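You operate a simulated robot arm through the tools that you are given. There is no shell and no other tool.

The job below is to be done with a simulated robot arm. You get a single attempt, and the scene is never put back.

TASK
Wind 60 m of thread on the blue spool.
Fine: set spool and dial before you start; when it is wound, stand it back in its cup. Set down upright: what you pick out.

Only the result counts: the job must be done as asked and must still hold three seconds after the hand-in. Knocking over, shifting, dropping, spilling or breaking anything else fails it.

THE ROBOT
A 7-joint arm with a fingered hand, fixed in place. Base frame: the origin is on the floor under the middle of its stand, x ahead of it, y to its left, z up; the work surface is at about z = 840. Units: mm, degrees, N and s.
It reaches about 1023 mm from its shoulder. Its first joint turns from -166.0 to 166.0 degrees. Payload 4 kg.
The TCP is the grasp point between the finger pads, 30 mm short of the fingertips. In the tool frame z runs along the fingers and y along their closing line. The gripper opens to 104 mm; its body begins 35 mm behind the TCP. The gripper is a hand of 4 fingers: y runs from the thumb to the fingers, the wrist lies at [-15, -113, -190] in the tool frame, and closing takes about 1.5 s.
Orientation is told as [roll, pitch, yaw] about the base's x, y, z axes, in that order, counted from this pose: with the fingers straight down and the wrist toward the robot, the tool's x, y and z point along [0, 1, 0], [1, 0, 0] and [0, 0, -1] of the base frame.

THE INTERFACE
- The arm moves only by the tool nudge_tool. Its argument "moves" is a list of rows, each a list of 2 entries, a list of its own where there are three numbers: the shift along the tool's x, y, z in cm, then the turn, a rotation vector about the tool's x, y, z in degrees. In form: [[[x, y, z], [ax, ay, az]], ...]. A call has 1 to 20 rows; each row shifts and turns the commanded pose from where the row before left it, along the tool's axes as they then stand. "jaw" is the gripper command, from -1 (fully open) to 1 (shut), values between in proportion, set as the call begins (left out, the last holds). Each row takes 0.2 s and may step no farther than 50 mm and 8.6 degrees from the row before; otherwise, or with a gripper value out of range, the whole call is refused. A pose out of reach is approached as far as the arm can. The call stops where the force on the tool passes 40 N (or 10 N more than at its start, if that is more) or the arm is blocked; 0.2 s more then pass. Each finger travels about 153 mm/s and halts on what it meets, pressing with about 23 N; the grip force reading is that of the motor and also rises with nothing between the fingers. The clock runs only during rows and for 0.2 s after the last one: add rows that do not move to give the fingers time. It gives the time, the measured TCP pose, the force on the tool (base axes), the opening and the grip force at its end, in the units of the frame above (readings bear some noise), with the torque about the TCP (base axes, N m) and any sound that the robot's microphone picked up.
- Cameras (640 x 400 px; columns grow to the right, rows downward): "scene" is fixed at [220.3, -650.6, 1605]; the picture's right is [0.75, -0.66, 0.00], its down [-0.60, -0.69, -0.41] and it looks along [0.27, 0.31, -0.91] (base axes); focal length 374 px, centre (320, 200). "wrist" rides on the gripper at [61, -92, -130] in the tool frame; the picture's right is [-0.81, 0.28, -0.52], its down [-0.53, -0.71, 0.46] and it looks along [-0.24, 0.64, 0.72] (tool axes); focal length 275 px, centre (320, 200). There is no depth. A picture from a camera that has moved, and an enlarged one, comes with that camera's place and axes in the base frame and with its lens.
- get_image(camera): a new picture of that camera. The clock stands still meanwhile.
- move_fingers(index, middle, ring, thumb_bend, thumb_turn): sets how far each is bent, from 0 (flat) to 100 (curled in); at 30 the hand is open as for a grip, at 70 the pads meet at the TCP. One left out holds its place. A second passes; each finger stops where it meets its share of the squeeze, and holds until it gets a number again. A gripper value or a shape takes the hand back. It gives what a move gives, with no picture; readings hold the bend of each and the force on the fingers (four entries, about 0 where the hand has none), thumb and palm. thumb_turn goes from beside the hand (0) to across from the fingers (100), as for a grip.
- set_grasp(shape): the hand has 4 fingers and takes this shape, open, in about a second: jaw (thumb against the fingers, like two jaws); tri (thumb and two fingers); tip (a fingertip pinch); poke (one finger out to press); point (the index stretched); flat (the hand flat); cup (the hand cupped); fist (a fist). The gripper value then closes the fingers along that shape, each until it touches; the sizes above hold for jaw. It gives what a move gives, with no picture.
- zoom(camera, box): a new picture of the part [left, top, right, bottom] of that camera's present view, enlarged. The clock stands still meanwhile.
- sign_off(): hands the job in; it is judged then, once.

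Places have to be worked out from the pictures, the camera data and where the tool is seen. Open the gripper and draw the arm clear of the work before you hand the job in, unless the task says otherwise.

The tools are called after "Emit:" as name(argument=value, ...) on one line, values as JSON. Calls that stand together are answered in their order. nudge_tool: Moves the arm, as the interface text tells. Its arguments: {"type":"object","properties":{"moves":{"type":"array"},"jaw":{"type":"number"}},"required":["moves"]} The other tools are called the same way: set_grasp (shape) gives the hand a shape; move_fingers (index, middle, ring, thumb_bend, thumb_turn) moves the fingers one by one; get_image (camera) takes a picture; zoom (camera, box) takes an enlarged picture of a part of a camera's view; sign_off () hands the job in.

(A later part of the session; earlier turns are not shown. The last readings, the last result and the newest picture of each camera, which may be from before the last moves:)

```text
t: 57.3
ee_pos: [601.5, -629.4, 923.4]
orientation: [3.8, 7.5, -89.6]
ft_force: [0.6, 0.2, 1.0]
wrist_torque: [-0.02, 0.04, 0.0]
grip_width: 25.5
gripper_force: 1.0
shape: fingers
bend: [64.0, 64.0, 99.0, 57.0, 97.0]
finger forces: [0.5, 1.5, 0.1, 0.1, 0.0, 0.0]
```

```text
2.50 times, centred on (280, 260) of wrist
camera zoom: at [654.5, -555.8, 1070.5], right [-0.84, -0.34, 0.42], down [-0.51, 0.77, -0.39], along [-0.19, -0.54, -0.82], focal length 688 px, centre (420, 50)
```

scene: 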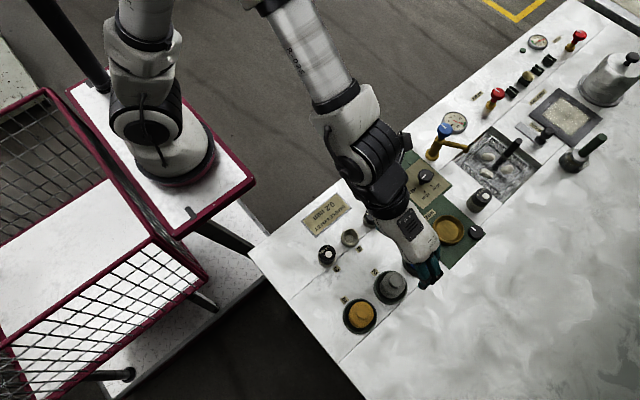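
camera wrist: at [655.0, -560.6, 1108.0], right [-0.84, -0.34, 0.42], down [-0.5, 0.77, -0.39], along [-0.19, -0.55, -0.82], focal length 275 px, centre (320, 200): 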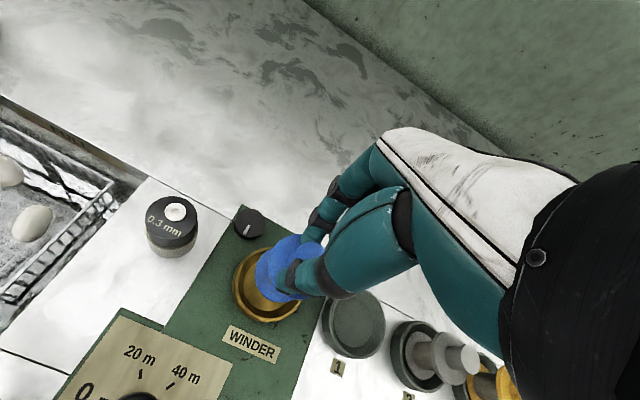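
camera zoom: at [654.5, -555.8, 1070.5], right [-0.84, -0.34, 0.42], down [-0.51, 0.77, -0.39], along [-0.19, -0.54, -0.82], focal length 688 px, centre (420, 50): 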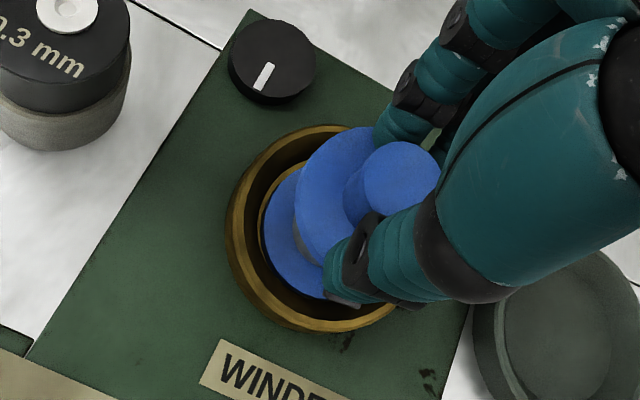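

Relieved. I'll raise another 6 mm, then open fully.

Emit:
nudge_tool(moves=[[[0.02, -0.039, -0.3], [0, 0, 0]], [[0.02, -0.039, -0.3], [0, 0, 0]], [[0, 0, 0], [0, 0, 0]]])

Emit:
move_fingers(index=45, middle=45, thumb_bend=45)

Emit:
zoom(camera="wrist", box=[200, 180, 360, 340])

Emit:
zoom(camera="scene", box=[410, 180, 490, 260])

```text
t: 58.1
ee_pos: [600.9, -630.7, 930.4]
orientation: [3.9, 7.4, -89.7]
ft_force: [-0.5, -1.0, 0.2]
wrist_torque: [-0.02, 0.03, 0.0]
grip_width: 26.3
gripper_force: 0.1
shape: fingers
bend: [63.0, 63.0, 99.0, 57.0, 97.0]
finger forces: [0.1, 0.0, 0.0, 0.1, 0.0, 0.0]
```

```text
t: 59.1
ee_pos: [602.4, -629.9, 930.4]
orientation: [4.0, 7.5, -89.7]
ft_force: [0.1, -0.3, 0.3]
wrist_torque: [0.0, 0.0, 0.03]
grip_width: 64.5
gripper_force: 0.1
shape: fingers
bend: [45.0, 45.0, 99.0, 45.0, 97.0]
finger forces: [0.0, 0.0, 0.0, 0.0, 0.0, 0.0]
```

```text
2.50 times, centred on (280, 260) of wrist
camera zoom: at [654.5, -556.1, 1076.9], right [-0.84, -0.34, 0.42], down [-0.5, 0.77, -0.39], along [-0.19, -0.55, -0.82], focal length 688 px, centre (420, 50)
```

zoom: 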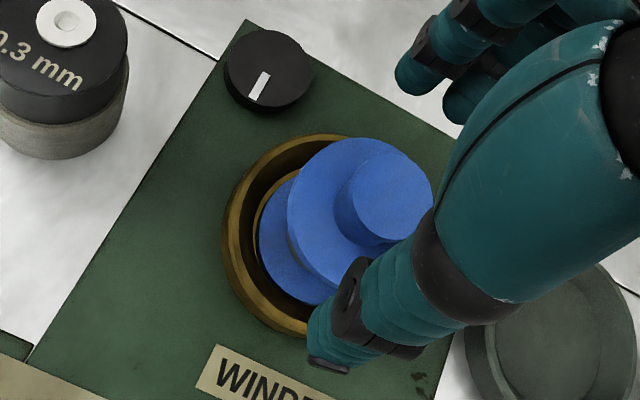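

```text
5.00 times, centred on (450, 220) of scene
camera zoom: at [220.3, -650.6, 1605.0], right [0.75, -0.66, 0.0], down [-0.6, -0.69, -0.41], along [0.27, 0.31, -0.91], focal length 1869 px, centre (-330, 100)
```

zoom: 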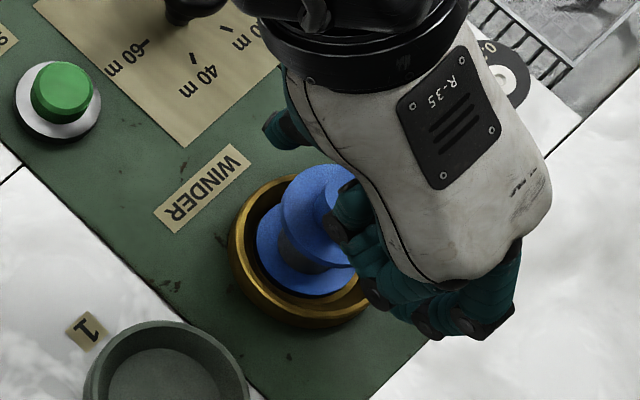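

The spool stands in the winder dish and the fingers are clear. I'll lift away, restore the hand orientation and check the seating.

Emit:
nudge_tool(moves=[[[0.136, -0.258, -1.98], [0, 0, 0]], [[0.272, -0.516, -3.96], [0, 0, 0]], [[0, 0, 0], [-3.7, -1.95, 0]], [[0, 0, 0], [-3.7, -1.95, 0]], [[0, -3.0, -2.0], [0, 0, 0]], [[0, 0, 0], [0, 0, 0]]])

Emit:
get_image(camera="wrist")

Emit:
zoom(camera="scene", box=[410, 180, 490, 260])

```text
t: 60.5
ee_pos: [602.0, -599.0, 1011.3]
orientation: [0.0, 0.0, -90.0]
ft_force: [-0.7, -0.7, -0.3]
wrist_torque: [0.0, 0.01, 0.0]
grip_width: 64.8
gripper_force: 0.1
shape: fingers
bend: [45.0, 45.0, 99.0, 45.0, 97.0]
finger forces: [0.1, 0.1, 0.1, 0.0, 0.0, 0.1]
```

```text
taken
camera wrist: at [663.8, -507.1, 1142.4], right [-0.81, -0.28, 0.52], down [-0.53, 0.71, -0.46], along [-0.24, -0.64, -0.72], focal length 275 px, centre (320, 200)
```

wrist: 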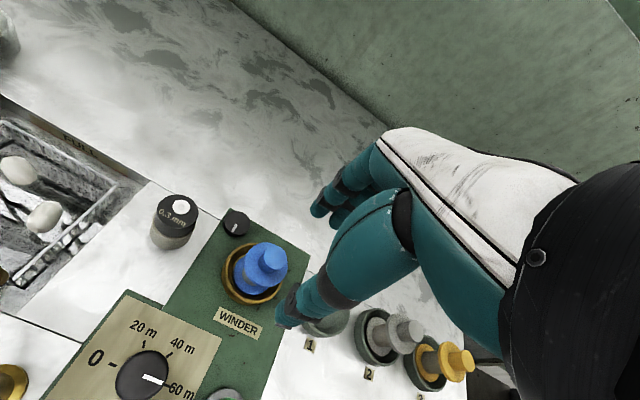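

```text
5.00 times, centred on (450, 220) of scene
camera zoom: at [220.3, -650.6, 1605.0], right [0.75, -0.66, 0.0], down [-0.6, -0.69, -0.41], along [0.27, 0.31, -0.91], focal length 1869 px, centre (-330, 100)
```

zoom: 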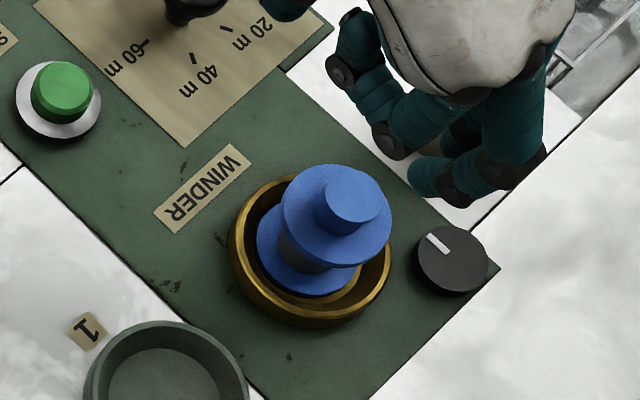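

Emit:
zoom(camera="wrist", box=[200, 220, 310, 330])

Emit:
zoom(camera="scene", box=[430, 205, 480, 255])

Emit:
zoom(camera="wrist", box=[80, 300, 260, 400])

```text
3.64 times, centred on (255, 275) of wrist
camera zoom: at [663.8, -507.1, 1142.4], right [-0.81, -0.28, 0.52], down [-0.53, 0.71, -0.46], along [-0.24, -0.64, -0.72], focal length 1001 px, centre (556, -73)
```

zoom: 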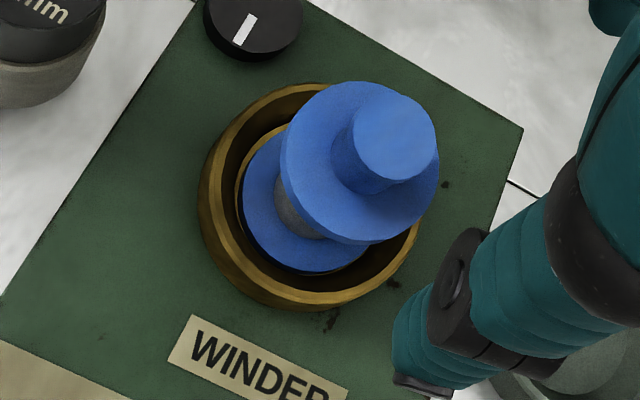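

```text
8.00 times, centred on (455, 230) of scene
camera zoom: at [220.3, -650.6, 1605.0], right [0.75, -0.66, 0.0], down [-0.6, -0.69, -0.41], along [0.27, 0.31, -0.91], focal length 2990 px, centre (-760, -40)
```

zoom: 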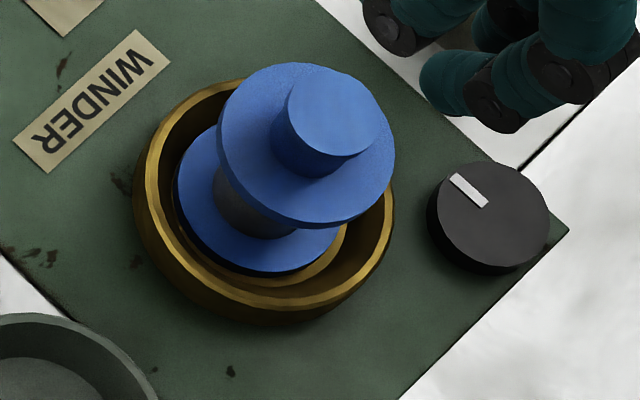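

```text
3.56 times, centred on (170, 350) of wrist
camera zoom: at [663.8, -507.1, 1142.4], right [-0.81, -0.28, 0.52], down [-0.53, 0.71, -0.46], along [-0.24, -0.64, -0.72], focal length 979 px, centre (853, -333)
```

zoom: 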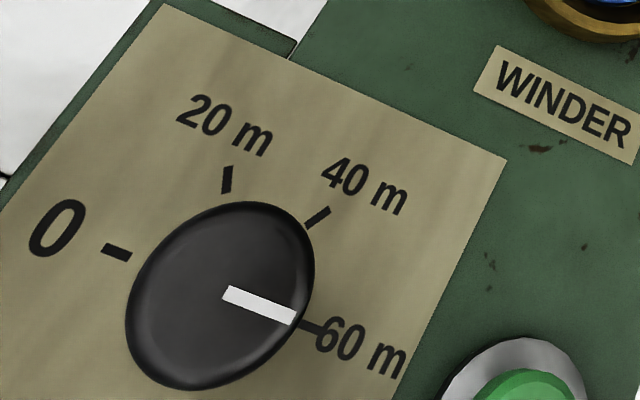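

The dial pointer reads 60 m and the spool stands upright in the dish. Next, START: I'll form the "poke" shape and move above the green button.

Emit:
set_grasp(shape="poke")

Emit:
nudge_tool(moves=[[[-1.0, -3.0, 0.3], [0, 0, 0]], [[-1.0, -3.0, 0.3], [0, 0, 0]], [[-0.8, -3.2, 0.4], [0, 0, 0]], [[0, 0, 0], [0, 0, 0]], [[0, 0, 0], [0, 0, 0]]])

Emit:
get_image(camera="wrist")

Emit:
zoom(camera="scene", box=[350, 120, 470, 240])

```text
t: 61.4
ee_pos: [600.9, -600.6, 1011.0]
orientation: [0.0, 0.0, -90.0]
ft_force: [0.0, 0.6, -0.1]
wrist_torque: [-0.03, -0.03, -0.02]
grip_width: 0.0
gripper_force: 0.1
shape: poke
bend: [70.0, 70.0, 99.0, 100.0, 100.0]
finger forces: [0.1, 0.1, 0.1, 0.0, 0.0, 0.0]
```

```text
t: 62.6
ee_pos: [572.7, -506.3, 999.7]
orientation: [0.0, 0.0, -90.1]
ft_force: [-0.7, 0.1, -0.8]
wrist_torque: [0.0, 0.0, -0.01]
grip_width: 0.1
gripper_force: 0.0
shape: poke
bend: [70.0, 70.0, 99.0, 100.0, 100.0]
finger forces: [0.0, 0.0, 0.1, 0.1, 0.0, 0.0]
```

```text
taken
camera wrist: at [635.0, -415.5, 1131.9], right [-0.81, -0.28, 0.52], down [-0.53, 0.71, -0.46], along [-0.24, -0.64, -0.72], focal length 275 px, centre (320, 200)
```

wrist: 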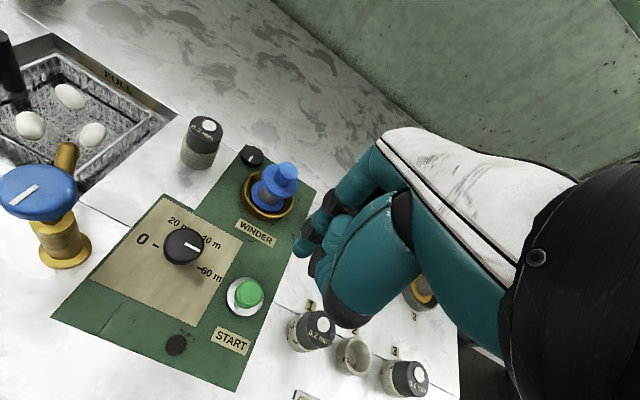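

```text
3.33 times, centred on (410, 180) of scene
camera zoom: at [220.3, -650.6, 1605.0], right [0.75, -0.66, 0.0], down [-0.6, -0.69, -0.41], along [0.27, 0.31, -0.91], focal length 1246 px, centre (20, 267)
```

zoom: 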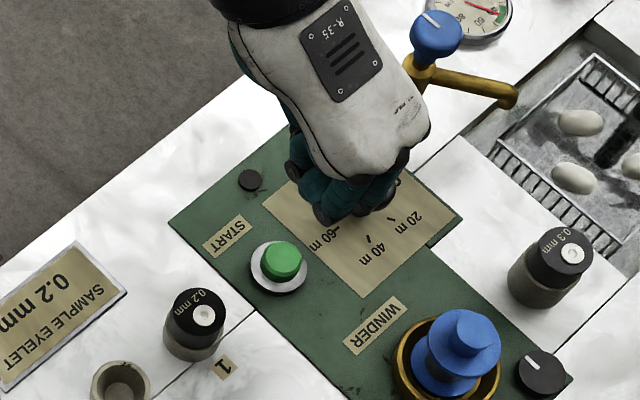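

In poke shape the index and middle tips point down near the TCP axis. I'll zoom to locate the tip and the button.

Emit:
zoom(camera="wrist", box=[210, 180, 370, 340])

Emit:
zoom(camera="scene", box=[380, 150, 440, 210])

```text
2.50 times, centred on (290, 260) of wrist
camera zoom: at [635.0, -415.5, 1131.9], right [-0.81, -0.28, 0.52], down [-0.53, 0.71, -0.46], along [-0.24, -0.64, -0.72], focal length 688 px, centre (395, 50)
```

zoom: 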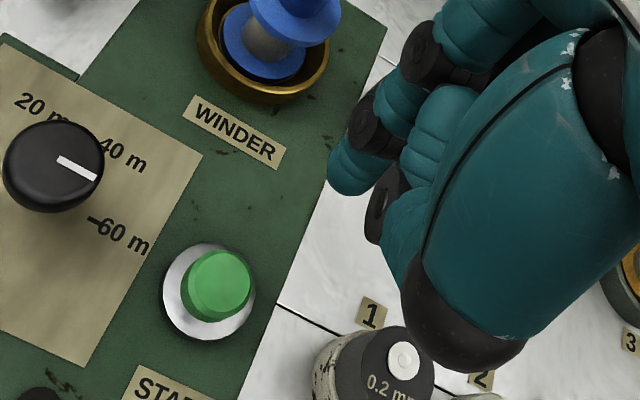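

```text
6.67 times, centred on (410, 180) of scene
camera zoom: at [220.3, -650.6, 1605.0], right [0.75, -0.66, 0.0], down [-0.6, -0.69, -0.41], along [0.27, 0.31, -0.91], focal length 2492 px, centre (-280, 333)
```

zoom: 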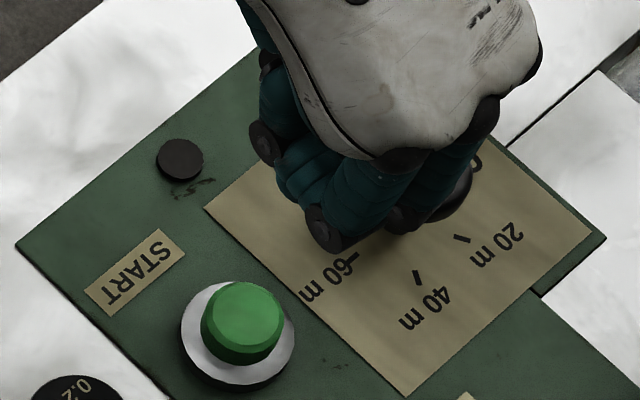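

Tip estimate: index at tool (+6, 0, +30), middle at about (-12, 0, +30); the button cap centre is about (576, -506, 857). I'll centre the two tips over the cap and lower to just above it.

Emit:
nudge_tool(moves=[[[0.35, 0, 3.5], [0, 0, 0]], [[0, 0, 3.5], [0, 0, 0]], [[0, 0, 2.8], [0, 0, 0]], [[0, 0, 0], [0, 0, 0]], [[0, 0, 0], [0, 0, 0]]])

Emit:
zoom(camera="wrist", box=[210, 180, 370, 340])

Emit:
zoom(camera="scene", box=[370, 150, 430, 210])

```text
t: 63.8
ee_pos: [579.2, -507.0, 903.5]
orientation: [-0.1, 0.0, -90.0]
ft_force: [0.6, 0.3, 0.5]
wrist_torque: [-0.02, 0.02, -0.01]
grip_width: 0.0
gripper_force: 0.0
shape: poke
bend: [70.0, 70.0, 99.0, 100.0, 100.0]
finger forces: [0.0, 0.0, 0.0, 0.1, 0.0, 0.0]
```

```text
2.50 times, centred on (290, 260) of wrist
camera zoom: at [640.7, -414.9, 1034.9], right [-0.81, -0.28, 0.52], down [-0.53, 0.71, -0.46], along [-0.24, -0.64, -0.72], focal length 688 px, centre (395, 50)
```

zoom: 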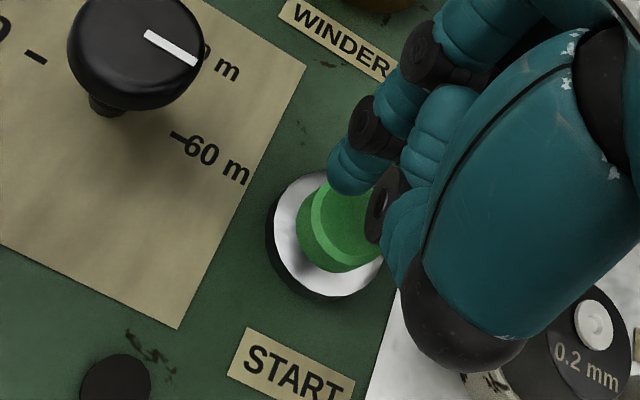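

```text
6.67 times, centred on (400, 180) of scene
camera zoom: at [220.3, -650.6, 1605.0], right [0.75, -0.66, 0.0], down [-0.6, -0.69, -0.41], along [0.27, 0.31, -0.91], focal length 2492 px, centre (-213, 333)
```

zoom: 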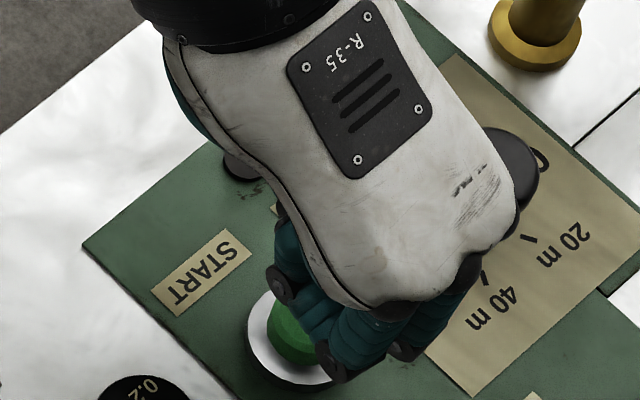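

The index tip is about 10 mm to +x of the cap centre. I'll shift -4 mm in x and lower toward the cap, then press in small steps.

Emit:
nudge_tool(moves=[[[-0.4, -0.1, 0.6], [0, 0, 0]], [[0, 0, 0.6], [0, 0, 0]], [[0, 0, 0], [0, 0, 0]]])

Emit:
nudge_tool(moves=[[[0, 0, 0.3], [0, 0, 0]], [[0, 0, 0], [0, 0, 0]]])

Emit:
zoom(camera="wrist", box=[210, 180, 370, 340])

```text
t: 64.6
ee_pos: [574.0, -507.3, 890.2]
orientation: [0.0, 0.0, -89.9]
ft_force: [0.5, -0.1, 2.2]
wrist_torque: [-0.02, 0.0, -0.02]
grip_width: 0.0
gripper_force: 0.1
shape: poke
bend: [70.0, 70.0, 99.0, 100.0, 100.0]
finger forces: [0.0, 1.5, 0.0, 0.0, 0.1, 0.0]
```

```text
t: 65.2
ee_pos: [573.2, -506.8, 887.6]
orientation: [0.0, 0.1, -90.0]
ft_force: [-0.3, 0.3, 3.3]
wrist_torque: [0.03, 0.06, -0.03]
grip_width: 0.0
gripper_force: 0.1
shape: poke
bend: [70.0, 70.0, 99.0, 100.0, 100.0]
finger forces: [0.1, 2.9, 0.0, 0.1, 0.1, 0.1]
heard: click
```

```text
2.50 times, centred on (290, 260) of wrist
camera zoom: at [636.4, -414.9, 1019.9], right [-0.81, -0.28, 0.52], down [-0.53, 0.71, -0.46], along [-0.24, -0.64, -0.72], focal length 688 px, centre (395, 50)
```

zoom: 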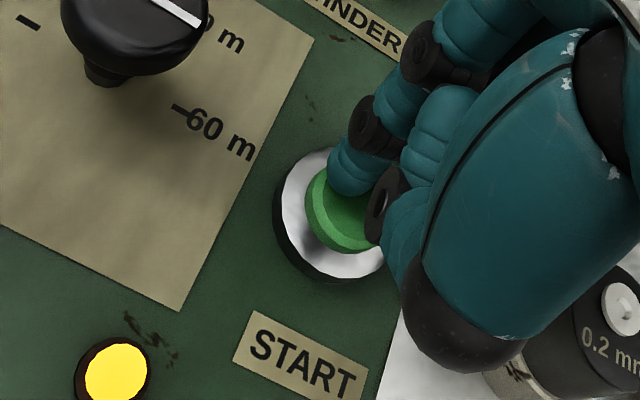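

A click was heard and the lamp on the panel lit yellow: the winder has started. I'll lift off the button and watch.

Emit:
nudge_tool(moves=[[[0, 0, -1.0], [0, 0, 0]], [[0, 0, -3.0], [0, 0, 0]], [[0, 0, -4.0], [0, 0, 0]], [[0, -2.0, -2.0], [0, 0, 0]], [[0, 0, 0], [0, 0, 0]]])

Emit:
get_image(camera="wrist")

Emit:
get_image(camera="scene")

```text
t: 66.4
ee_pos: [571.4, -487.6, 989.1]
orientation: [0.0, 0.0, -90.1]
ft_force: [0.6, 0.0, -0.5]
wrist_torque: [0.04, 0.04, -0.01]
grip_width: 0.3
gripper_force: 0.0
shape: poke
bend: [70.0, 70.0, 99.0, 100.0, 100.0]
finger forces: [0.0, 0.0, 0.1, 0.0, 0.0, 0.1]
```

```text
taken
camera wrist: at [633.5, -395.6, 1120.2], right [-0.81, -0.28, 0.52], down [-0.53, 0.71, -0.46], along [-0.24, -0.64, -0.72], focal length 275 px, centre (320, 200)
```

wrist: 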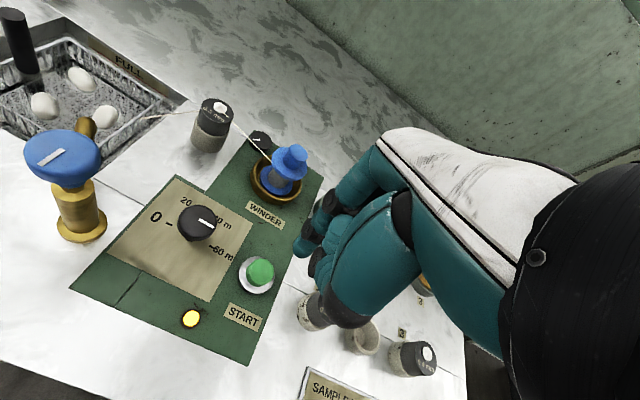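

```text
taken
```

scene: 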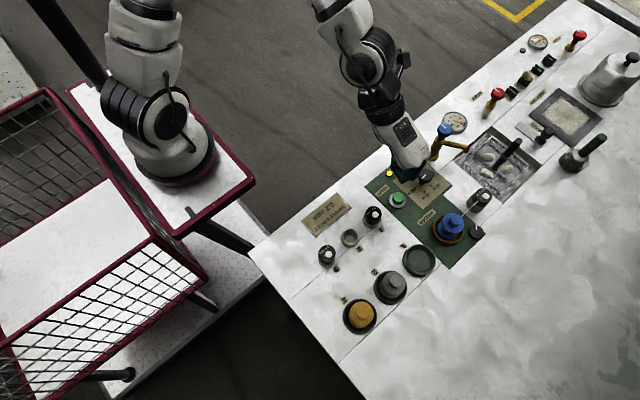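

A thread now runs from the basin through the eyelet to the spool — it's winding. I'll wait clear of the machine and monitor.

Emit:
nudge_tool(moves=[[[0, 0, 0], [0, 0, 0]], [[0, 0, 0], [0, 0, 0]], [[0, 0, 0], [0, 0, 0]], [[0, 0, 0], [0, 0, 0]], [[0, 0, 0], [0, 0, 0]], [[0, 0, 0], [0, 0, 0]], [[0, 0, 0], [0, 0, 0]], [[0, 0, 0], [0, 0, 0]], [[0, 0, 0], [0, 0, 0]], [[0, 0, 0], [0, 0, 0]], [[0, 0, 0], [0, 0, 0]], [[0, 0, 0], [0, 0, 0]], [[0, 0, 0], [0, 0, 0]], [[0, 0, 0], [0, 0, 0]], [[0, 0, 0], [0, 0, 0]]])

Emit:
zoom(camera="wrist", box=[120, 90, 340, 340])

Emit:
zoom(camera="scene", box=[370, 140, 510, 270])

```text
t: 69.6
ee_pos: [571.1, -487.5, 989.2]
orientation: [0.0, -0.1, -90.0]
ft_force: [-0.4, -0.6, 0.1]
wrist_torque: [-0.03, 0.02, -0.01]
grip_width: 0.2
gripper_force: 0.1
shape: poke
bend: [70.0, 70.0, 99.0, 100.0, 100.0]
finger forces: [0.0, 0.0, 0.1, 0.0, 0.0, 0.0]
```

```text
1.60 times, centred on (230, 215) of wrist
camera zoom: at [633.6, -395.6, 1120.0], right [-0.81, -0.28, 0.52], down [-0.53, 0.71, -0.46], along [-0.24, -0.64, -0.72], focal length 440 px, centre (464, 176)
```

zoom: 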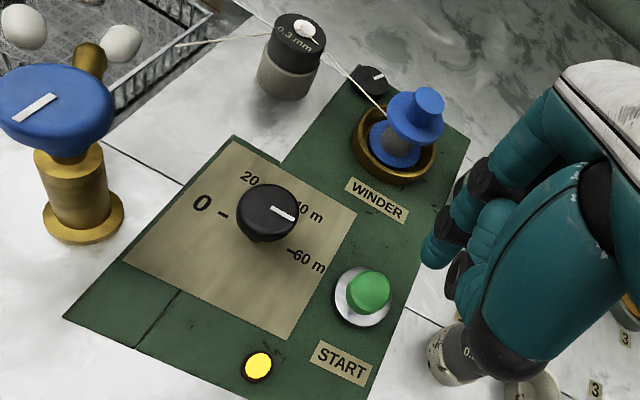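

```text
3.08 times, centred on (440, 205) of scene
camera zoom: at [220.3, -650.6, 1605.0], right [0.75, -0.66, 0.0], down [-0.6, -0.69, -0.41], along [0.27, 0.31, -0.91], focal length 1150 px, centre (-49, 185)
```

zoom: 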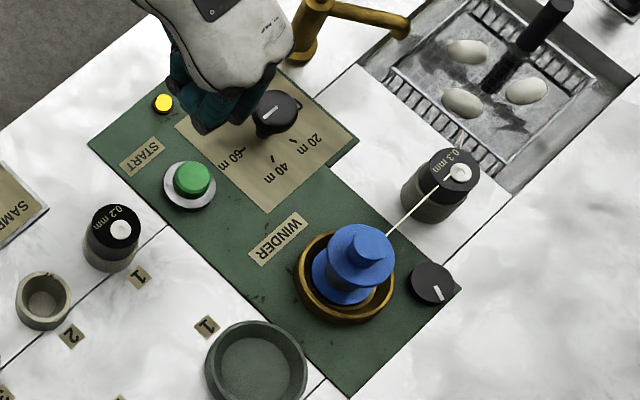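

The side indicator turns as it winds and the lamp is lit. Waiting more.

Emit:
nudge_tool(moves=[[[0, 0, 0], [0, 0, 0]], [[0, 0, 0], [0, 0, 0]], [[0, 0, 0], [0, 0, 0]], [[0, 0, 0], [0, 0, 0]], [[0, 0, 0], [0, 0, 0]], [[0, 0, 0], [0, 0, 0]], [[0, 0, 0], [0, 0, 0]], [[0, 0, 0], [0, 0, 0]], [[0, 0, 0], [0, 0, 0]], [[0, 0, 0], [0, 0, 0]], [[0, 0, 0], [0, 0, 0]], [[0, 0, 0], [0, 0, 0]], [[0, 0, 0], [0, 0, 0]], [[0, 0, 0], [0, 0, 0]], [[0, 0, 0], [0, 0, 0]], [[0, 0, 0], [0, 0, 0]], [[0, 0, 0], [0, 0, 0]], [[0, 0, 0], [0, 0, 0]], [[0, 0, 0], [0, 0, 0]], [[0, 0, 0], [0, 0, 0]]])

Emit:
zoom(camera="wrist", box=[120, 90, 340, 340])

Emit:
zoom(camera="scene", box=[370, 140, 510, 270])

```text
t: 73.8
ee_pos: [570.6, -487.0, 989.4]
orientation: [0.1, 0.0, -89.9]
ft_force: [-0.4, 0.6, 0.3]
wrist_torque: [0.02, 0.02, 0.0]
grip_width: 0.0
gripper_force: 0.1
shape: poke
bend: [70.0, 70.0, 99.0, 100.0, 100.0]
finger forces: [0.0, 0.0, 0.1, 0.1, 0.1, 0.0]
```

```text
1.60 times, centred on (230, 215) of wrist
camera zoom: at [633.6, -395.6, 1120.0], right [-0.81, -0.28, 0.52], down [-0.53, 0.71, -0.46], along [-0.24, -0.64, -0.72], focal length 440 px, centre (464, 176)
```

zoom: 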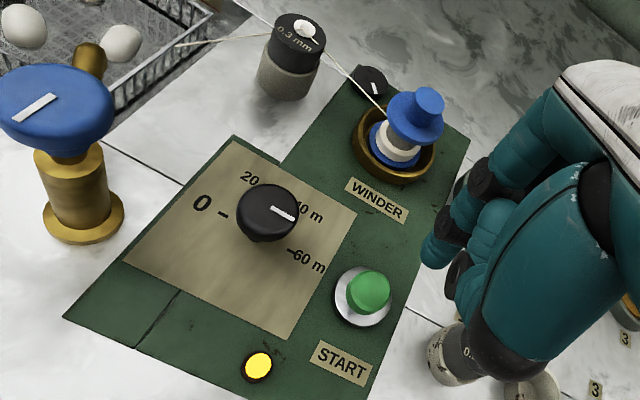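

```text
3.08 times, centred on (440, 205) of scene
camera zoom: at [220.3, -650.6, 1605.0], right [0.75, -0.66, 0.0], down [-0.6, -0.69, -0.41], along [0.27, 0.31, -0.91], focal length 1150 px, centre (-49, 185)
```

zoom: 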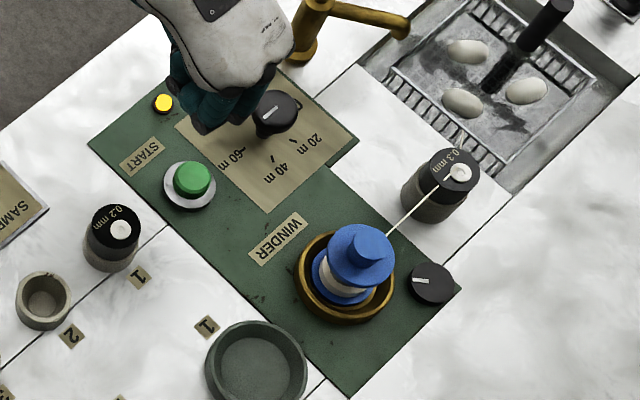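

White thread is building up on the core. Continuing to wait.

Emit:
nudge_tool(moves=[[[0, 0, 0], [0, 0, 0]], [[0, 0, 0], [0, 0, 0]], [[0, 0, 0], [0, 0, 0]], [[0, 0, 0], [0, 0, 0]], [[0, 0, 0], [0, 0, 0]], [[0, 0, 0], [0, 0, 0]], [[0, 0, 0], [0, 0, 0]], [[0, 0, 0], [0, 0, 0]], [[0, 0, 0], [0, 0, 0]], [[0, 0, 0], [0, 0, 0]], [[0, 0, 0], [0, 0, 0]], [[0, 0, 0], [0, 0, 0]], [[0, 0, 0], [0, 0, 0]], [[0, 0, 0], [0, 0, 0]], [[0, 0, 0], [0, 0, 0]], [[0, 0, 0], [0, 0, 0]], [[0, 0, 0], [0, 0, 0]], [[0, 0, 0], [0, 0, 0]], [[0, 0, 0], [0, 0, 0]], [[0, 0, 0], [0, 0, 0]]])

Emit:
zoom(camera="wrist", box=[120, 90, 340, 340])

Emit:
zoom(camera="scene", box=[370, 140, 510, 270])

```text
t: 78.0
ee_pos: [571.5, -487.0, 988.1]
orientation: [0.0, 0.0, -90.0]
ft_force: [0.0, 0.2, 1.0]
wrist_torque: [0.0, 0.01, 0.01]
grip_width: 0.0
gripper_force: 0.0
shape: poke
bend: [70.0, 70.0, 99.0, 100.0, 100.0]
finger forces: [0.0, 0.1, 0.0, 0.1, 0.0, 0.0]
```

```text
1.60 times, centred on (230, 215) of wrist
camera zoom: at [633.6, -395.6, 1120.0], right [-0.81, -0.28, 0.52], down [-0.53, 0.71, -0.46], along [-0.24, -0.64, -0.72], focal length 440 px, centre (464, 176)
```

zoom: 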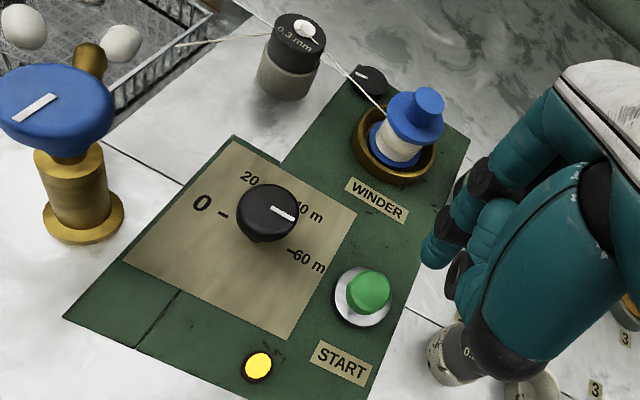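

```text
3.08 times, centred on (440, 205) of scene
camera zoom: at [220.3, -650.6, 1605.0], right [0.75, -0.66, 0.0], down [-0.6, -0.69, -0.41], along [0.27, 0.31, -0.91], focal length 1150 px, centre (-49, 185)
```

zoom: 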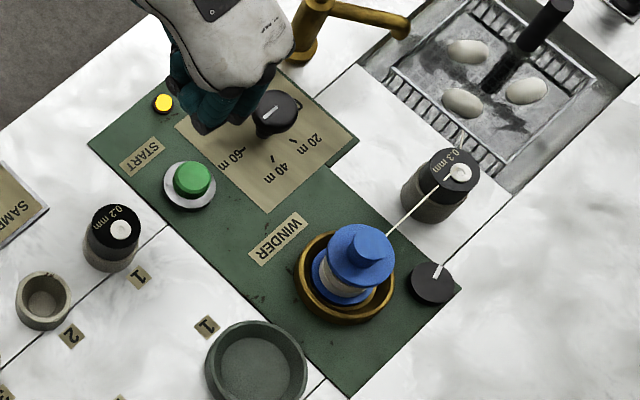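

Still winding with the lamp lit; I'll wait further.

Emit:
nudge_tool(moves=[[[0, 0, 0], [0, 0, 0]], [[0, 0, 0], [0, 0, 0]], [[0, 0, 0], [0, 0, 0]], [[0, 0, 0], [0, 0, 0]], [[0, 0, 0], [0, 0, 0]], [[0, 0, 0], [0, 0, 0]], [[0, 0, 0], [0, 0, 0]], [[0, 0, 0], [0, 0, 0]], [[0, 0, 0], [0, 0, 0]], [[0, 0, 0], [0, 0, 0]], [[0, 0, 0], [0, 0, 0]], [[0, 0, 0], [0, 0, 0]], [[0, 0, 0], [0, 0, 0]], [[0, 0, 0], [0, 0, 0]], [[0, 0, 0], [0, 0, 0]], [[0, 0, 0], [0, 0, 0]], [[0, 0, 0], [0, 0, 0]], [[0, 0, 0], [0, 0, 0]], [[0, 0, 0], [0, 0, 0]], [[0, 0, 0], [0, 0, 0]]])

Emit:
zoom(camera="wrist", box=[120, 90, 340, 340])

Emit:
zoom(camera="scene", box=[370, 140, 510, 270])

```text
t: 82.2
ee_pos: [571.5, -487.2, 988.9]
orientation: [0.0, 0.0, -90.0]
ft_force: [0.7, -0.5, 0.4]
wrist_torque: [0.01, -0.03, -0.03]
grip_width: 0.1
gripper_force: 0.0
shape: poke
bend: [70.0, 70.0, 99.0, 100.0, 100.0]
finger forces: [0.1, 0.0, 0.0, 0.0, 0.1, 0.1]
```

```text
1.60 times, centred on (230, 215) of wrist
camera zoom: at [633.6, -395.6, 1120.0], right [-0.81, -0.28, 0.52], down [-0.53, 0.71, -0.46], along [-0.24, -0.64, -0.72], focal length 440 px, centre (464, 176)
```

zoom: 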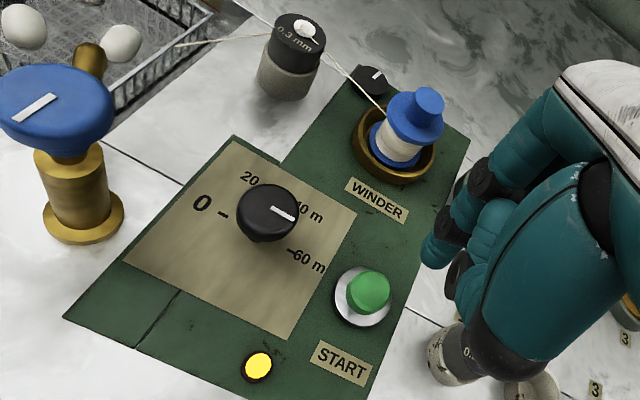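

```text
3.08 times, centred on (440, 205) of scene
camera zoom: at [220.3, -650.6, 1605.0], right [0.75, -0.66, 0.0], down [-0.6, -0.69, -0.41], along [0.27, 0.31, -0.91], focal length 1150 px, centre (-49, 185)
```

zoom: 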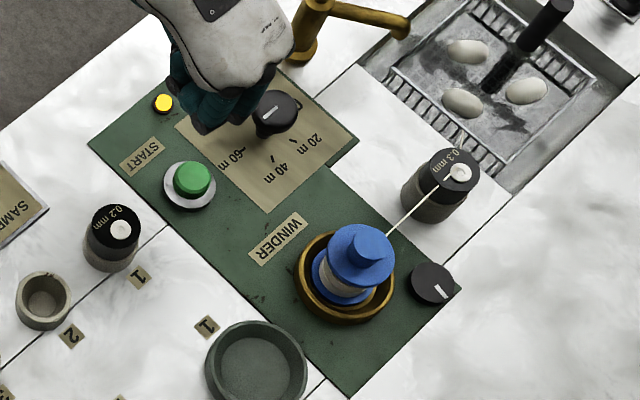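

Still running. Waiting more.

Emit:
nudge_tool(moves=[[[0, 0, 0], [0, 0, 0]], [[0, 0, 0], [0, 0, 0]], [[0, 0, 0], [0, 0, 0]], [[0, 0, 0], [0, 0, 0]], [[0, 0, 0], [0, 0, 0]], [[0, 0, 0], [0, 0, 0]], [[0, 0, 0], [0, 0, 0]], [[0, 0, 0], [0, 0, 0]], [[0, 0, 0], [0, 0, 0]], [[0, 0, 0], [0, 0, 0]], [[0, 0, 0], [0, 0, 0]], [[0, 0, 0], [0, 0, 0]], [[0, 0, 0], [0, 0, 0]], [[0, 0, 0], [0, 0, 0]], [[0, 0, 0], [0, 0, 0]], [[0, 0, 0], [0, 0, 0]], [[0, 0, 0], [0, 0, 0]], [[0, 0, 0], [0, 0, 0]], [[0, 0, 0], [0, 0, 0]], [[0, 0, 0], [0, 0, 0]]])

Emit:
zoom(camera="wrist", box=[120, 90, 340, 340])

Emit:
nudge_tool(moves=[[[0, 0, 0], [0, 0, 0]], [[0, 0, 0], [0, 0, 0]], [[0, 0, 0], [0, 0, 0]], [[0, 0, 0], [0, 0, 0]], [[0, 0, 0], [0, 0, 0]], [[0, 0, 0], [0, 0, 0]], [[0, 0, 0], [0, 0, 0]], [[0, 0, 0], [0, 0, 0]], [[0, 0, 0], [0, 0, 0]], [[0, 0, 0], [0, 0, 0]], [[0, 0, 0], [0, 0, 0]], [[0, 0, 0], [0, 0, 0]], [[0, 0, 0], [0, 0, 0]], [[0, 0, 0], [0, 0, 0]], [[0, 0, 0], [0, 0, 0]], [[0, 0, 0], [0, 0, 0]], [[0, 0, 0], [0, 0, 0]], [[0, 0, 0], [0, 0, 0]], [[0, 0, 0], [0, 0, 0]], [[0, 0, 0], [0, 0, 0]]])

Emit:
zoom(camera="wrist", box=[120, 90, 340, 340])

Emit:
zoom(camera="scene", box=[370, 140, 510, 270])

```text
t: 86.4
ee_pos: [571.3, -486.8, 988.7]
orientation: [-0.1, 0.0, -90.1]
ft_force: [0.7, 0.7, -0.4]
wrist_torque: [-0.01, -0.02, -0.01]
grip_width: 0.1
gripper_force: 0.0
shape: poke
bend: [70.0, 70.0, 99.0, 100.0, 100.0]
finger forces: [0.1, 0.0, 0.0, 0.0, 0.0, 0.0]
```

```text
1.60 times, centred on (230, 215) of wrist
camera zoom: at [633.6, -395.6, 1120.0], right [-0.81, -0.28, 0.52], down [-0.53, 0.71, -0.46], along [-0.24, -0.64, -0.72], focal length 440 px, centre (464, 176)
```

zoom: 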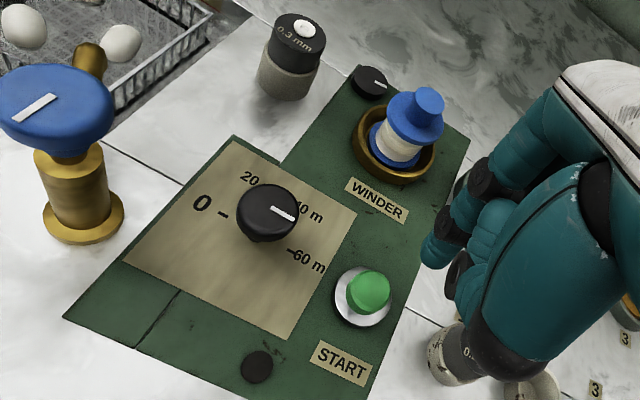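

```text
t: 90.6
ee_pos: [570.2, -487.3, 988.5]
orientation: [-0.1, 0.0, -90.0]
ft_force: [0.6, -0.4, 0.7]
wrist_torque: [-0.01, 0.01, 0.0]
grip_width: 0.2
gripper_force: 0.1
shape: poke
bend: [70.0, 70.0, 99.0, 100.0, 100.0]
finger forces: [0.0, 0.0, 0.0, 0.1, 0.0, 0.0]
```

```text
1.60 times, centred on (230, 215) of wrist
camera zoom: at [633.6, -395.6, 1120.0], right [-0.81, -0.28, 0.52], down [-0.53, 0.71, -0.46], along [-0.24, -0.64, -0.72], focal length 440 px, centre (464, 176)
```

zoom: 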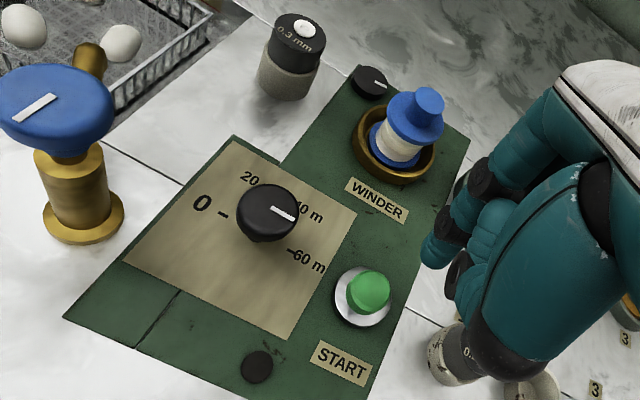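

```text
3.08 times, centred on (440, 205) of scene
camera zoom: at [220.3, -650.6, 1605.0], right [0.75, -0.66, 0.0], down [-0.6, -0.69, -0.41], along [0.27, 0.31, -0.91], focal length 1150 px, centre (-49, 185)
```

zoom: 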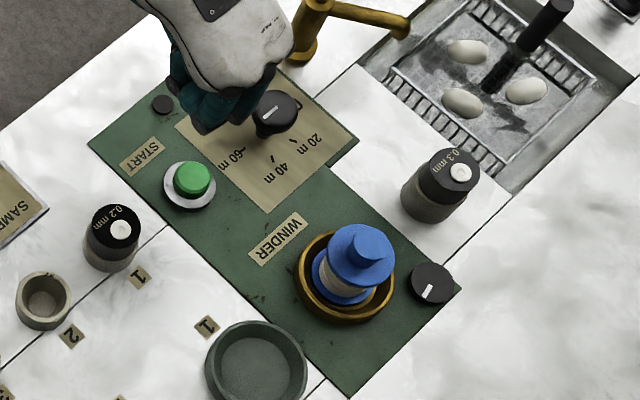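

The lamp went off and the thread was cut: winding is complete with thread on the blue spool. I'll form the tri shape again and move back over the spool (axis ≈ (605.7, -626)).

Emit:
set_grasp(shape="tri")

Emit:
nudge_tool(moves=[[[0.87, 3.47, 0.3], [0, 0, 0]], [[0.87, 3.47, 0.3], [0, 0, 0]], [[0.87, 3.47, 0.3], [0, 0, 0]], [[0.86, 3.47, 0.3], [0, 0, 0]], [[0, 0, 0], [0, 0, 0]], [[0, 0, 0], [0, 0, 0]]])

Emit:
get_image(camera="wrist")

Emit:
zoom(camera="wrist", box=[210, 180, 370, 340])

Emit:
zoom(camera="scene", box=[410, 180, 490, 260])

```text
t: 91.5
ee_pos: [571.2, -488.0, 988.2]
orientation: [0.1, 0.0, -90.0]
ft_force: [0.2, -0.1, 0.8]
wrist_torque: [-0.01, 0.02, 0.0]
grip_width: 103.7
gripper_force: 0.1
shape: tri
bend: [30.0, 30.0, 99.0, 30.0, 98.0]
finger forces: [0.0, 0.0, 0.1, 0.1, 0.1, 0.1]
```

```text
t: 92.9
ee_pos: [606.6, -625.7, 978.0]
orientation: [-0.1, 0.0, -90.0]
ft_force: [0.2, 0.4, -0.3]
wrist_torque: [0.0, 0.02, 0.01]
grip_width: 103.9
gripper_force: 0.0
shape: tri
bend: [30.0, 30.0, 99.0, 30.0, 98.0]
finger forces: [0.1, 0.0, 0.1, 0.0, 0.1, 0.1]
```

```text
taken
camera wrist: at [669.2, -533.6, 1109.0], right [-0.81, -0.28, 0.52], down [-0.53, 0.71, -0.46], along [-0.24, -0.64, -0.72], focal length 275 px, centre (320, 200)
```

wrist: 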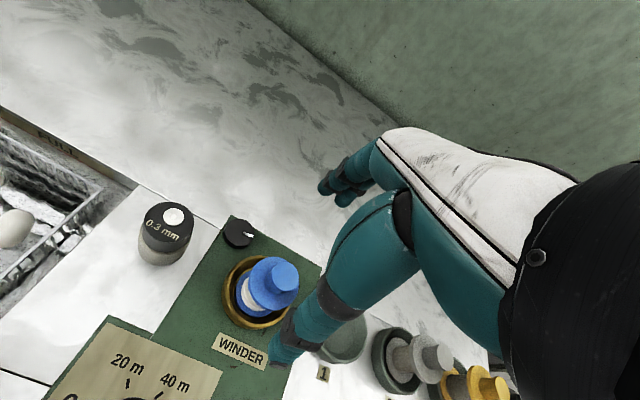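

```text
2.50 times, centred on (290, 260) of wrist
camera zoom: at [669.2, -533.6, 1109.0], right [-0.81, -0.28, 0.52], down [-0.53, 0.71, -0.46], along [-0.24, -0.64, -0.72], focal length 688 px, centre (395, 50)
```

zoom: 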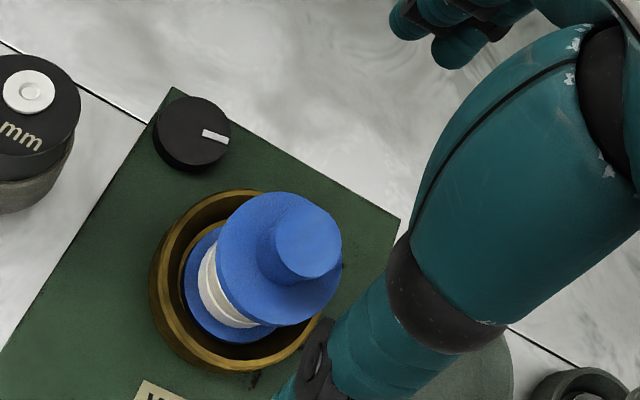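

```text
5.00 times, centred on (450, 220) of scene
camera zoom: at [220.3, -650.6, 1605.0], right [0.75, -0.66, 0.0], down [-0.6, -0.69, -0.41], along [0.27, 0.31, -0.91], focal length 1869 px, centre (-330, 100)
```

zoom: 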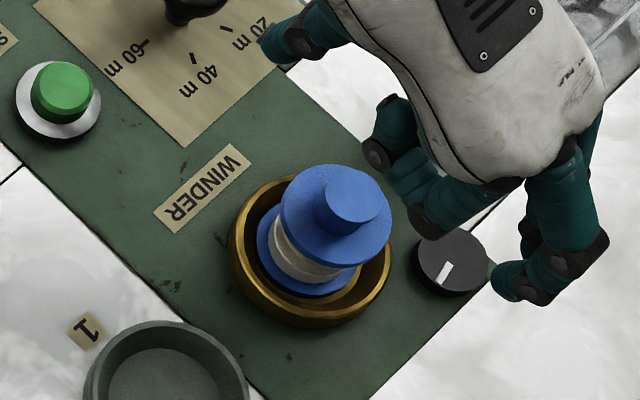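

The knob is within ~1.5 mm of the hand axis. I'll shift 3 mm in +y for more even closing and lower to TCP z ≈ 926.

Emit:
nudge_tool(moves=[[[-0.1, -0.3, 1.5], [0, 0, 0]], [[0, 0, 1.8], [0, 0, 0]], [[0, 0, 1.9], [0, 0, 0]], [[0, 0, 0], [0, 0, 0]], [[0, 0, 0], [0, 0, 0]]])

Emit:
move_fingers(index=62, middle=62, thumb_bend=61)

Emit:
zoom(camera="wrist", box=[210, 160, 370, 320])

```text
t: 94.1
ee_pos: [606.8, -623.9, 923.7]
orientation: [-0.1, 0.0, -90.0]
ft_force: [-0.2, 0.0, 0.7]
wrist_torque: [0.02, 0.03, 0.01]
grip_width: 104.0
gripper_force: 0.0
shape: tri
bend: [30.0, 30.0, 99.0, 30.0, 98.0]
finger forces: [0.0, 0.0, 0.0, 0.0, 0.0, 0.0]
```

```text
t: 95.1
ee_pos: [605.1, -624.0, 924.4]
orientation: [-0.1, 0.0, -90.0]
ft_force: [0.1, -0.7, 1.2]
wrist_torque: [-0.06, 0.02, -0.01]
grip_width: 23.4
gripper_force: 0.9
shape: fingers
bend: [62.0, 61.0, 99.0, 60.0, 98.0]
finger forces: [0.1, 1.6, 0.0, 0.0, 0.3, 0.0]
```

```text
2.50 times, centred on (290, 240) of wrist
camera zoom: at [668.7, -531.5, 1055.6], right [-0.81, -0.28, 0.52], down [-0.53, 0.71, -0.46], along [-0.24, -0.64, -0.72], focal length 688 px, centre (395, 100)
```

zoom: 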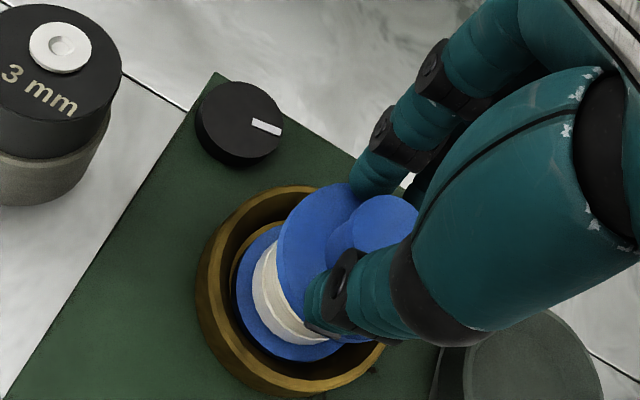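

Light contact begins (middle 1.6 N, possibly brushing the flange). I'll raise 2 mm and close to a light squeeze.

Emit:
nudge_tool(moves=[[[0, 0, -0.2], [0, 0, 0]], [[0, 0, 0], [0, 0, 0]]])

Emit:
move_fingers(index=67, middle=67, thumb_bend=66)

Emit:
zoom(camera="wrist", box=[210, 160, 370, 320])

```text
t: 95.7
ee_pos: [606.7, -623.1, 926.2]
orientation: [0.1, -0.1, -90.0]
ft_force: [-0.2, -0.3, -0.1]
wrist_torque: [0.01, -0.02, 0.0]
grip_width: 23.0
gripper_force: 0.7
shape: fingers
bend: [62.0, 61.0, 99.0, 60.0, 97.0]
finger forces: [0.0, 0.6, 0.0, 0.0, 0.4, 0.0]
```

```text
t: 96.7
ee_pos: [607.6, -623.8, 925.8]
orientation: [0.0, -0.1, -90.0]
ft_force: [-1.0, -2.0, 1.1]
wrist_torque: [-0.13, 0.04, 0.01]
grip_width: 17.1
gripper_force: 4.4
shape: fingers
bend: [66.0, 63.0, 99.0, 62.0, 97.0]
finger forces: [0.9, 4.6, 0.0, 0.0, 3.3, 0.1]
```

```text
2.50 times, centred on (290, 240) of wrist
camera zoom: at [668.8, -531.6, 1057.7], right [-0.81, -0.28, 0.52], down [-0.53, 0.71, -0.46], along [-0.24, -0.64, -0.72], focal length 688 px, centre (395, 100)
```

zoom: 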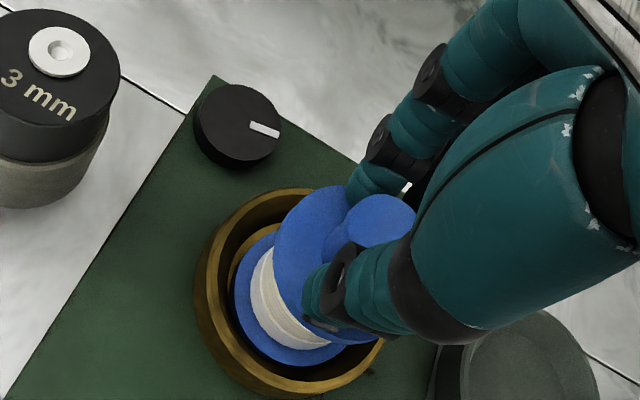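

Grip is building with the spool nearly upright. Slightly more squeeze, then a small test lift.

Emit:
move_fingers(index=71, middle=68, thumb_bend=69)

Emit:
nudge_tool(moves=[[[0, 0, -0.5], [0, 0, 0]], [[0, 0, -0.5], [0, 0, 0]], [[0, 0, 0], [0, 0, 0]]])

Emit:
zoom(camera="wrist", box=[210, 160, 370, 320])

Emit:
zoom(camera="scene", box=[410, 180, 490, 260])

```text
t: 97.7
ee_pos: [607.1, -623.4, 926.4]
orientation: [0.0, 0.0, -89.9]
ft_force: [-2.2, -3.7, 1.2]
wrist_torque: [-0.14, 0.08, 0.03]
grip_width: 15.3
gripper_force: 7.4
shape: fingers
bend: [66.0, 63.0, 99.0, 63.0, 97.0]
finger forces: [3.5, 6.2, 0.1, 0.0, 5.5, 0.1]
```

```text
t: 98.5
ee_pos: [606.4, -622.7, 935.4]
orientation: [0.1, 0.1, -90.0]
ft_force: [-0.5, 0.4, -1.2]
wrist_torque: [0.01, -0.01, 0.03]
grip_width: 15.1
gripper_force: 6.7
shape: fingers
bend: [66.0, 64.0, 99.0, 62.0, 97.0]
finger forces: [3.3, 3.6, 0.0, 0.0, 6.3, 0.0]
```

```text
2.50 times, centred on (290, 240) of wrist
camera zoom: at [668.8, -530.7, 1067.5], right [-0.81, -0.28, 0.52], down [-0.53, 0.71, -0.45], along [-0.24, -0.64, -0.72], focal length 688 px, centre (395, 100)
```

zoom: 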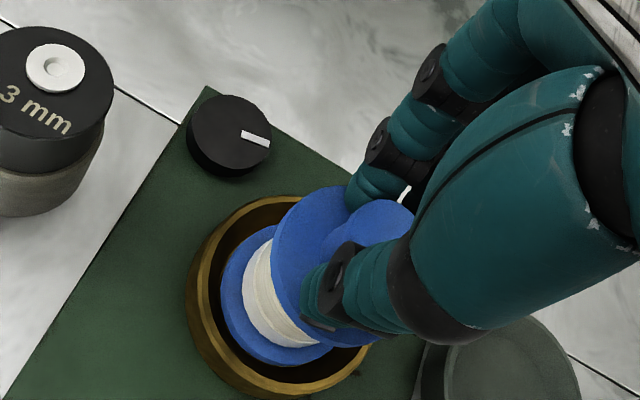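

```text
5.00 times, centred on (450, 220) of scene
camera zoom: at [220.3, -650.6, 1605.0], right [0.75, -0.66, 0.0], down [-0.6, -0.69, -0.41], along [0.27, 0.31, -0.91], focal length 1869 px, centre (-330, 100)
```

zoom: 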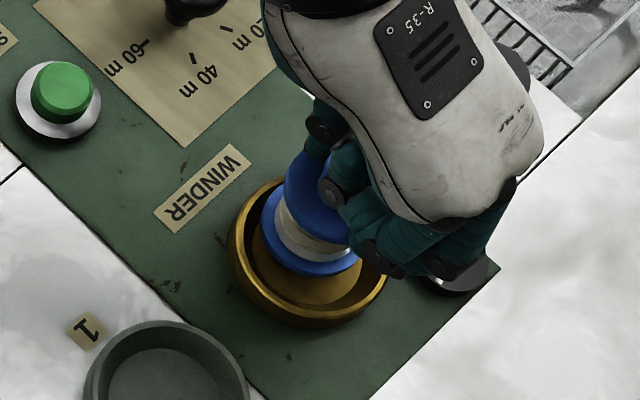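

The spool is held upright (within ~2°) with a light, even grip. I'll lift 20 mm more and carry it back over its cup (delta ≈ -98.7, -9.5).

Emit:
nudge_tool(moves=[[[0, 0, -1.0], [0, 0, 0]], [[0, 0, -1.2], [0, 0, 0]], [[-2.0, 0.19, 0], [0, 0, 0]], [[-2.0, 0.19, 0], [0, 0, 0]], [[-2.0, 0.19, 0], [0, 0, 0]], [[-2.0, 0.19, 0], [0, 0, 0]], [[-1.87, 0.19, 0], [0, 0, 0]], [[0, 0, 0], [0, 0, 0]], [[0, 0, 0], [0, 0, 0]]])

Emit:
zoom(camera="wrist", box=[210, 180, 370, 340])

Emit:
zoom(camera="scene", box=[380, 210, 460, 290])

```text
t: 100.5
ee_pos: [507.5, -632.6, 958.9]
orientation: [0.0, 0.1, -89.9]
ft_force: [0.3, 0.7, -0.4]
wrist_torque: [0.01, 0.04, 0.01]
grip_width: 14.9
gripper_force: 6.4
shape: fingers
bend: [66.0, 64.0, 99.0, 62.0, 97.0]
finger forces: [3.2, 3.5, 0.0, 0.1, 6.0, 0.0]
```

```text
2.50 times, centred on (290, 260) of wrist
camera zoom: at [569.9, -542.1, 1089.9], right [-0.81, -0.28, 0.52], down [-0.53, 0.71, -0.46], along [-0.24, -0.64, -0.72], focal length 688 px, centre (395, 50)
```

zoom: 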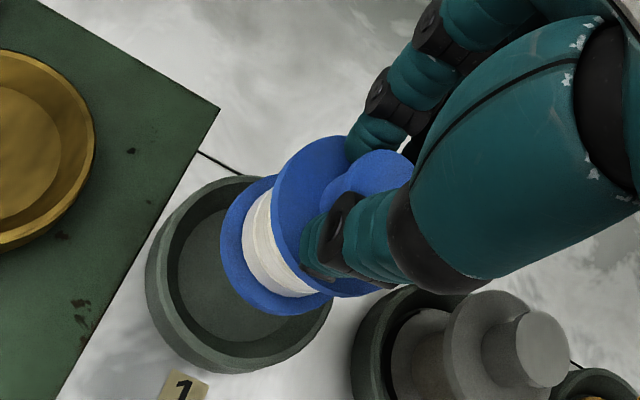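

```text
5.00 times, centred on (420, 250) of scene
camera zoom: at [220.3, -650.6, 1605.0], right [0.75, -0.66, 0.0], down [-0.6, -0.69, -0.41], along [0.27, 0.31, -0.91], focal length 1869 px, centre (-180, -50)
```

zoom: 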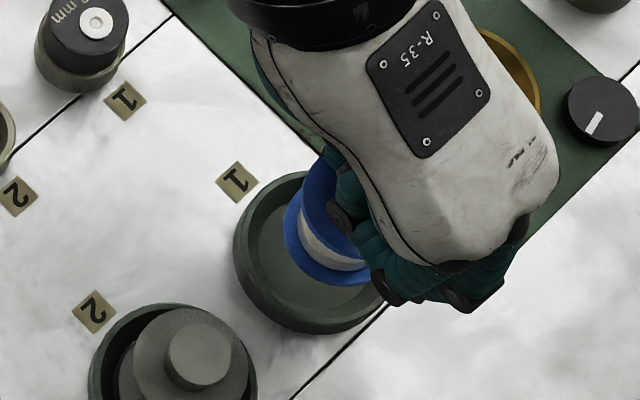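

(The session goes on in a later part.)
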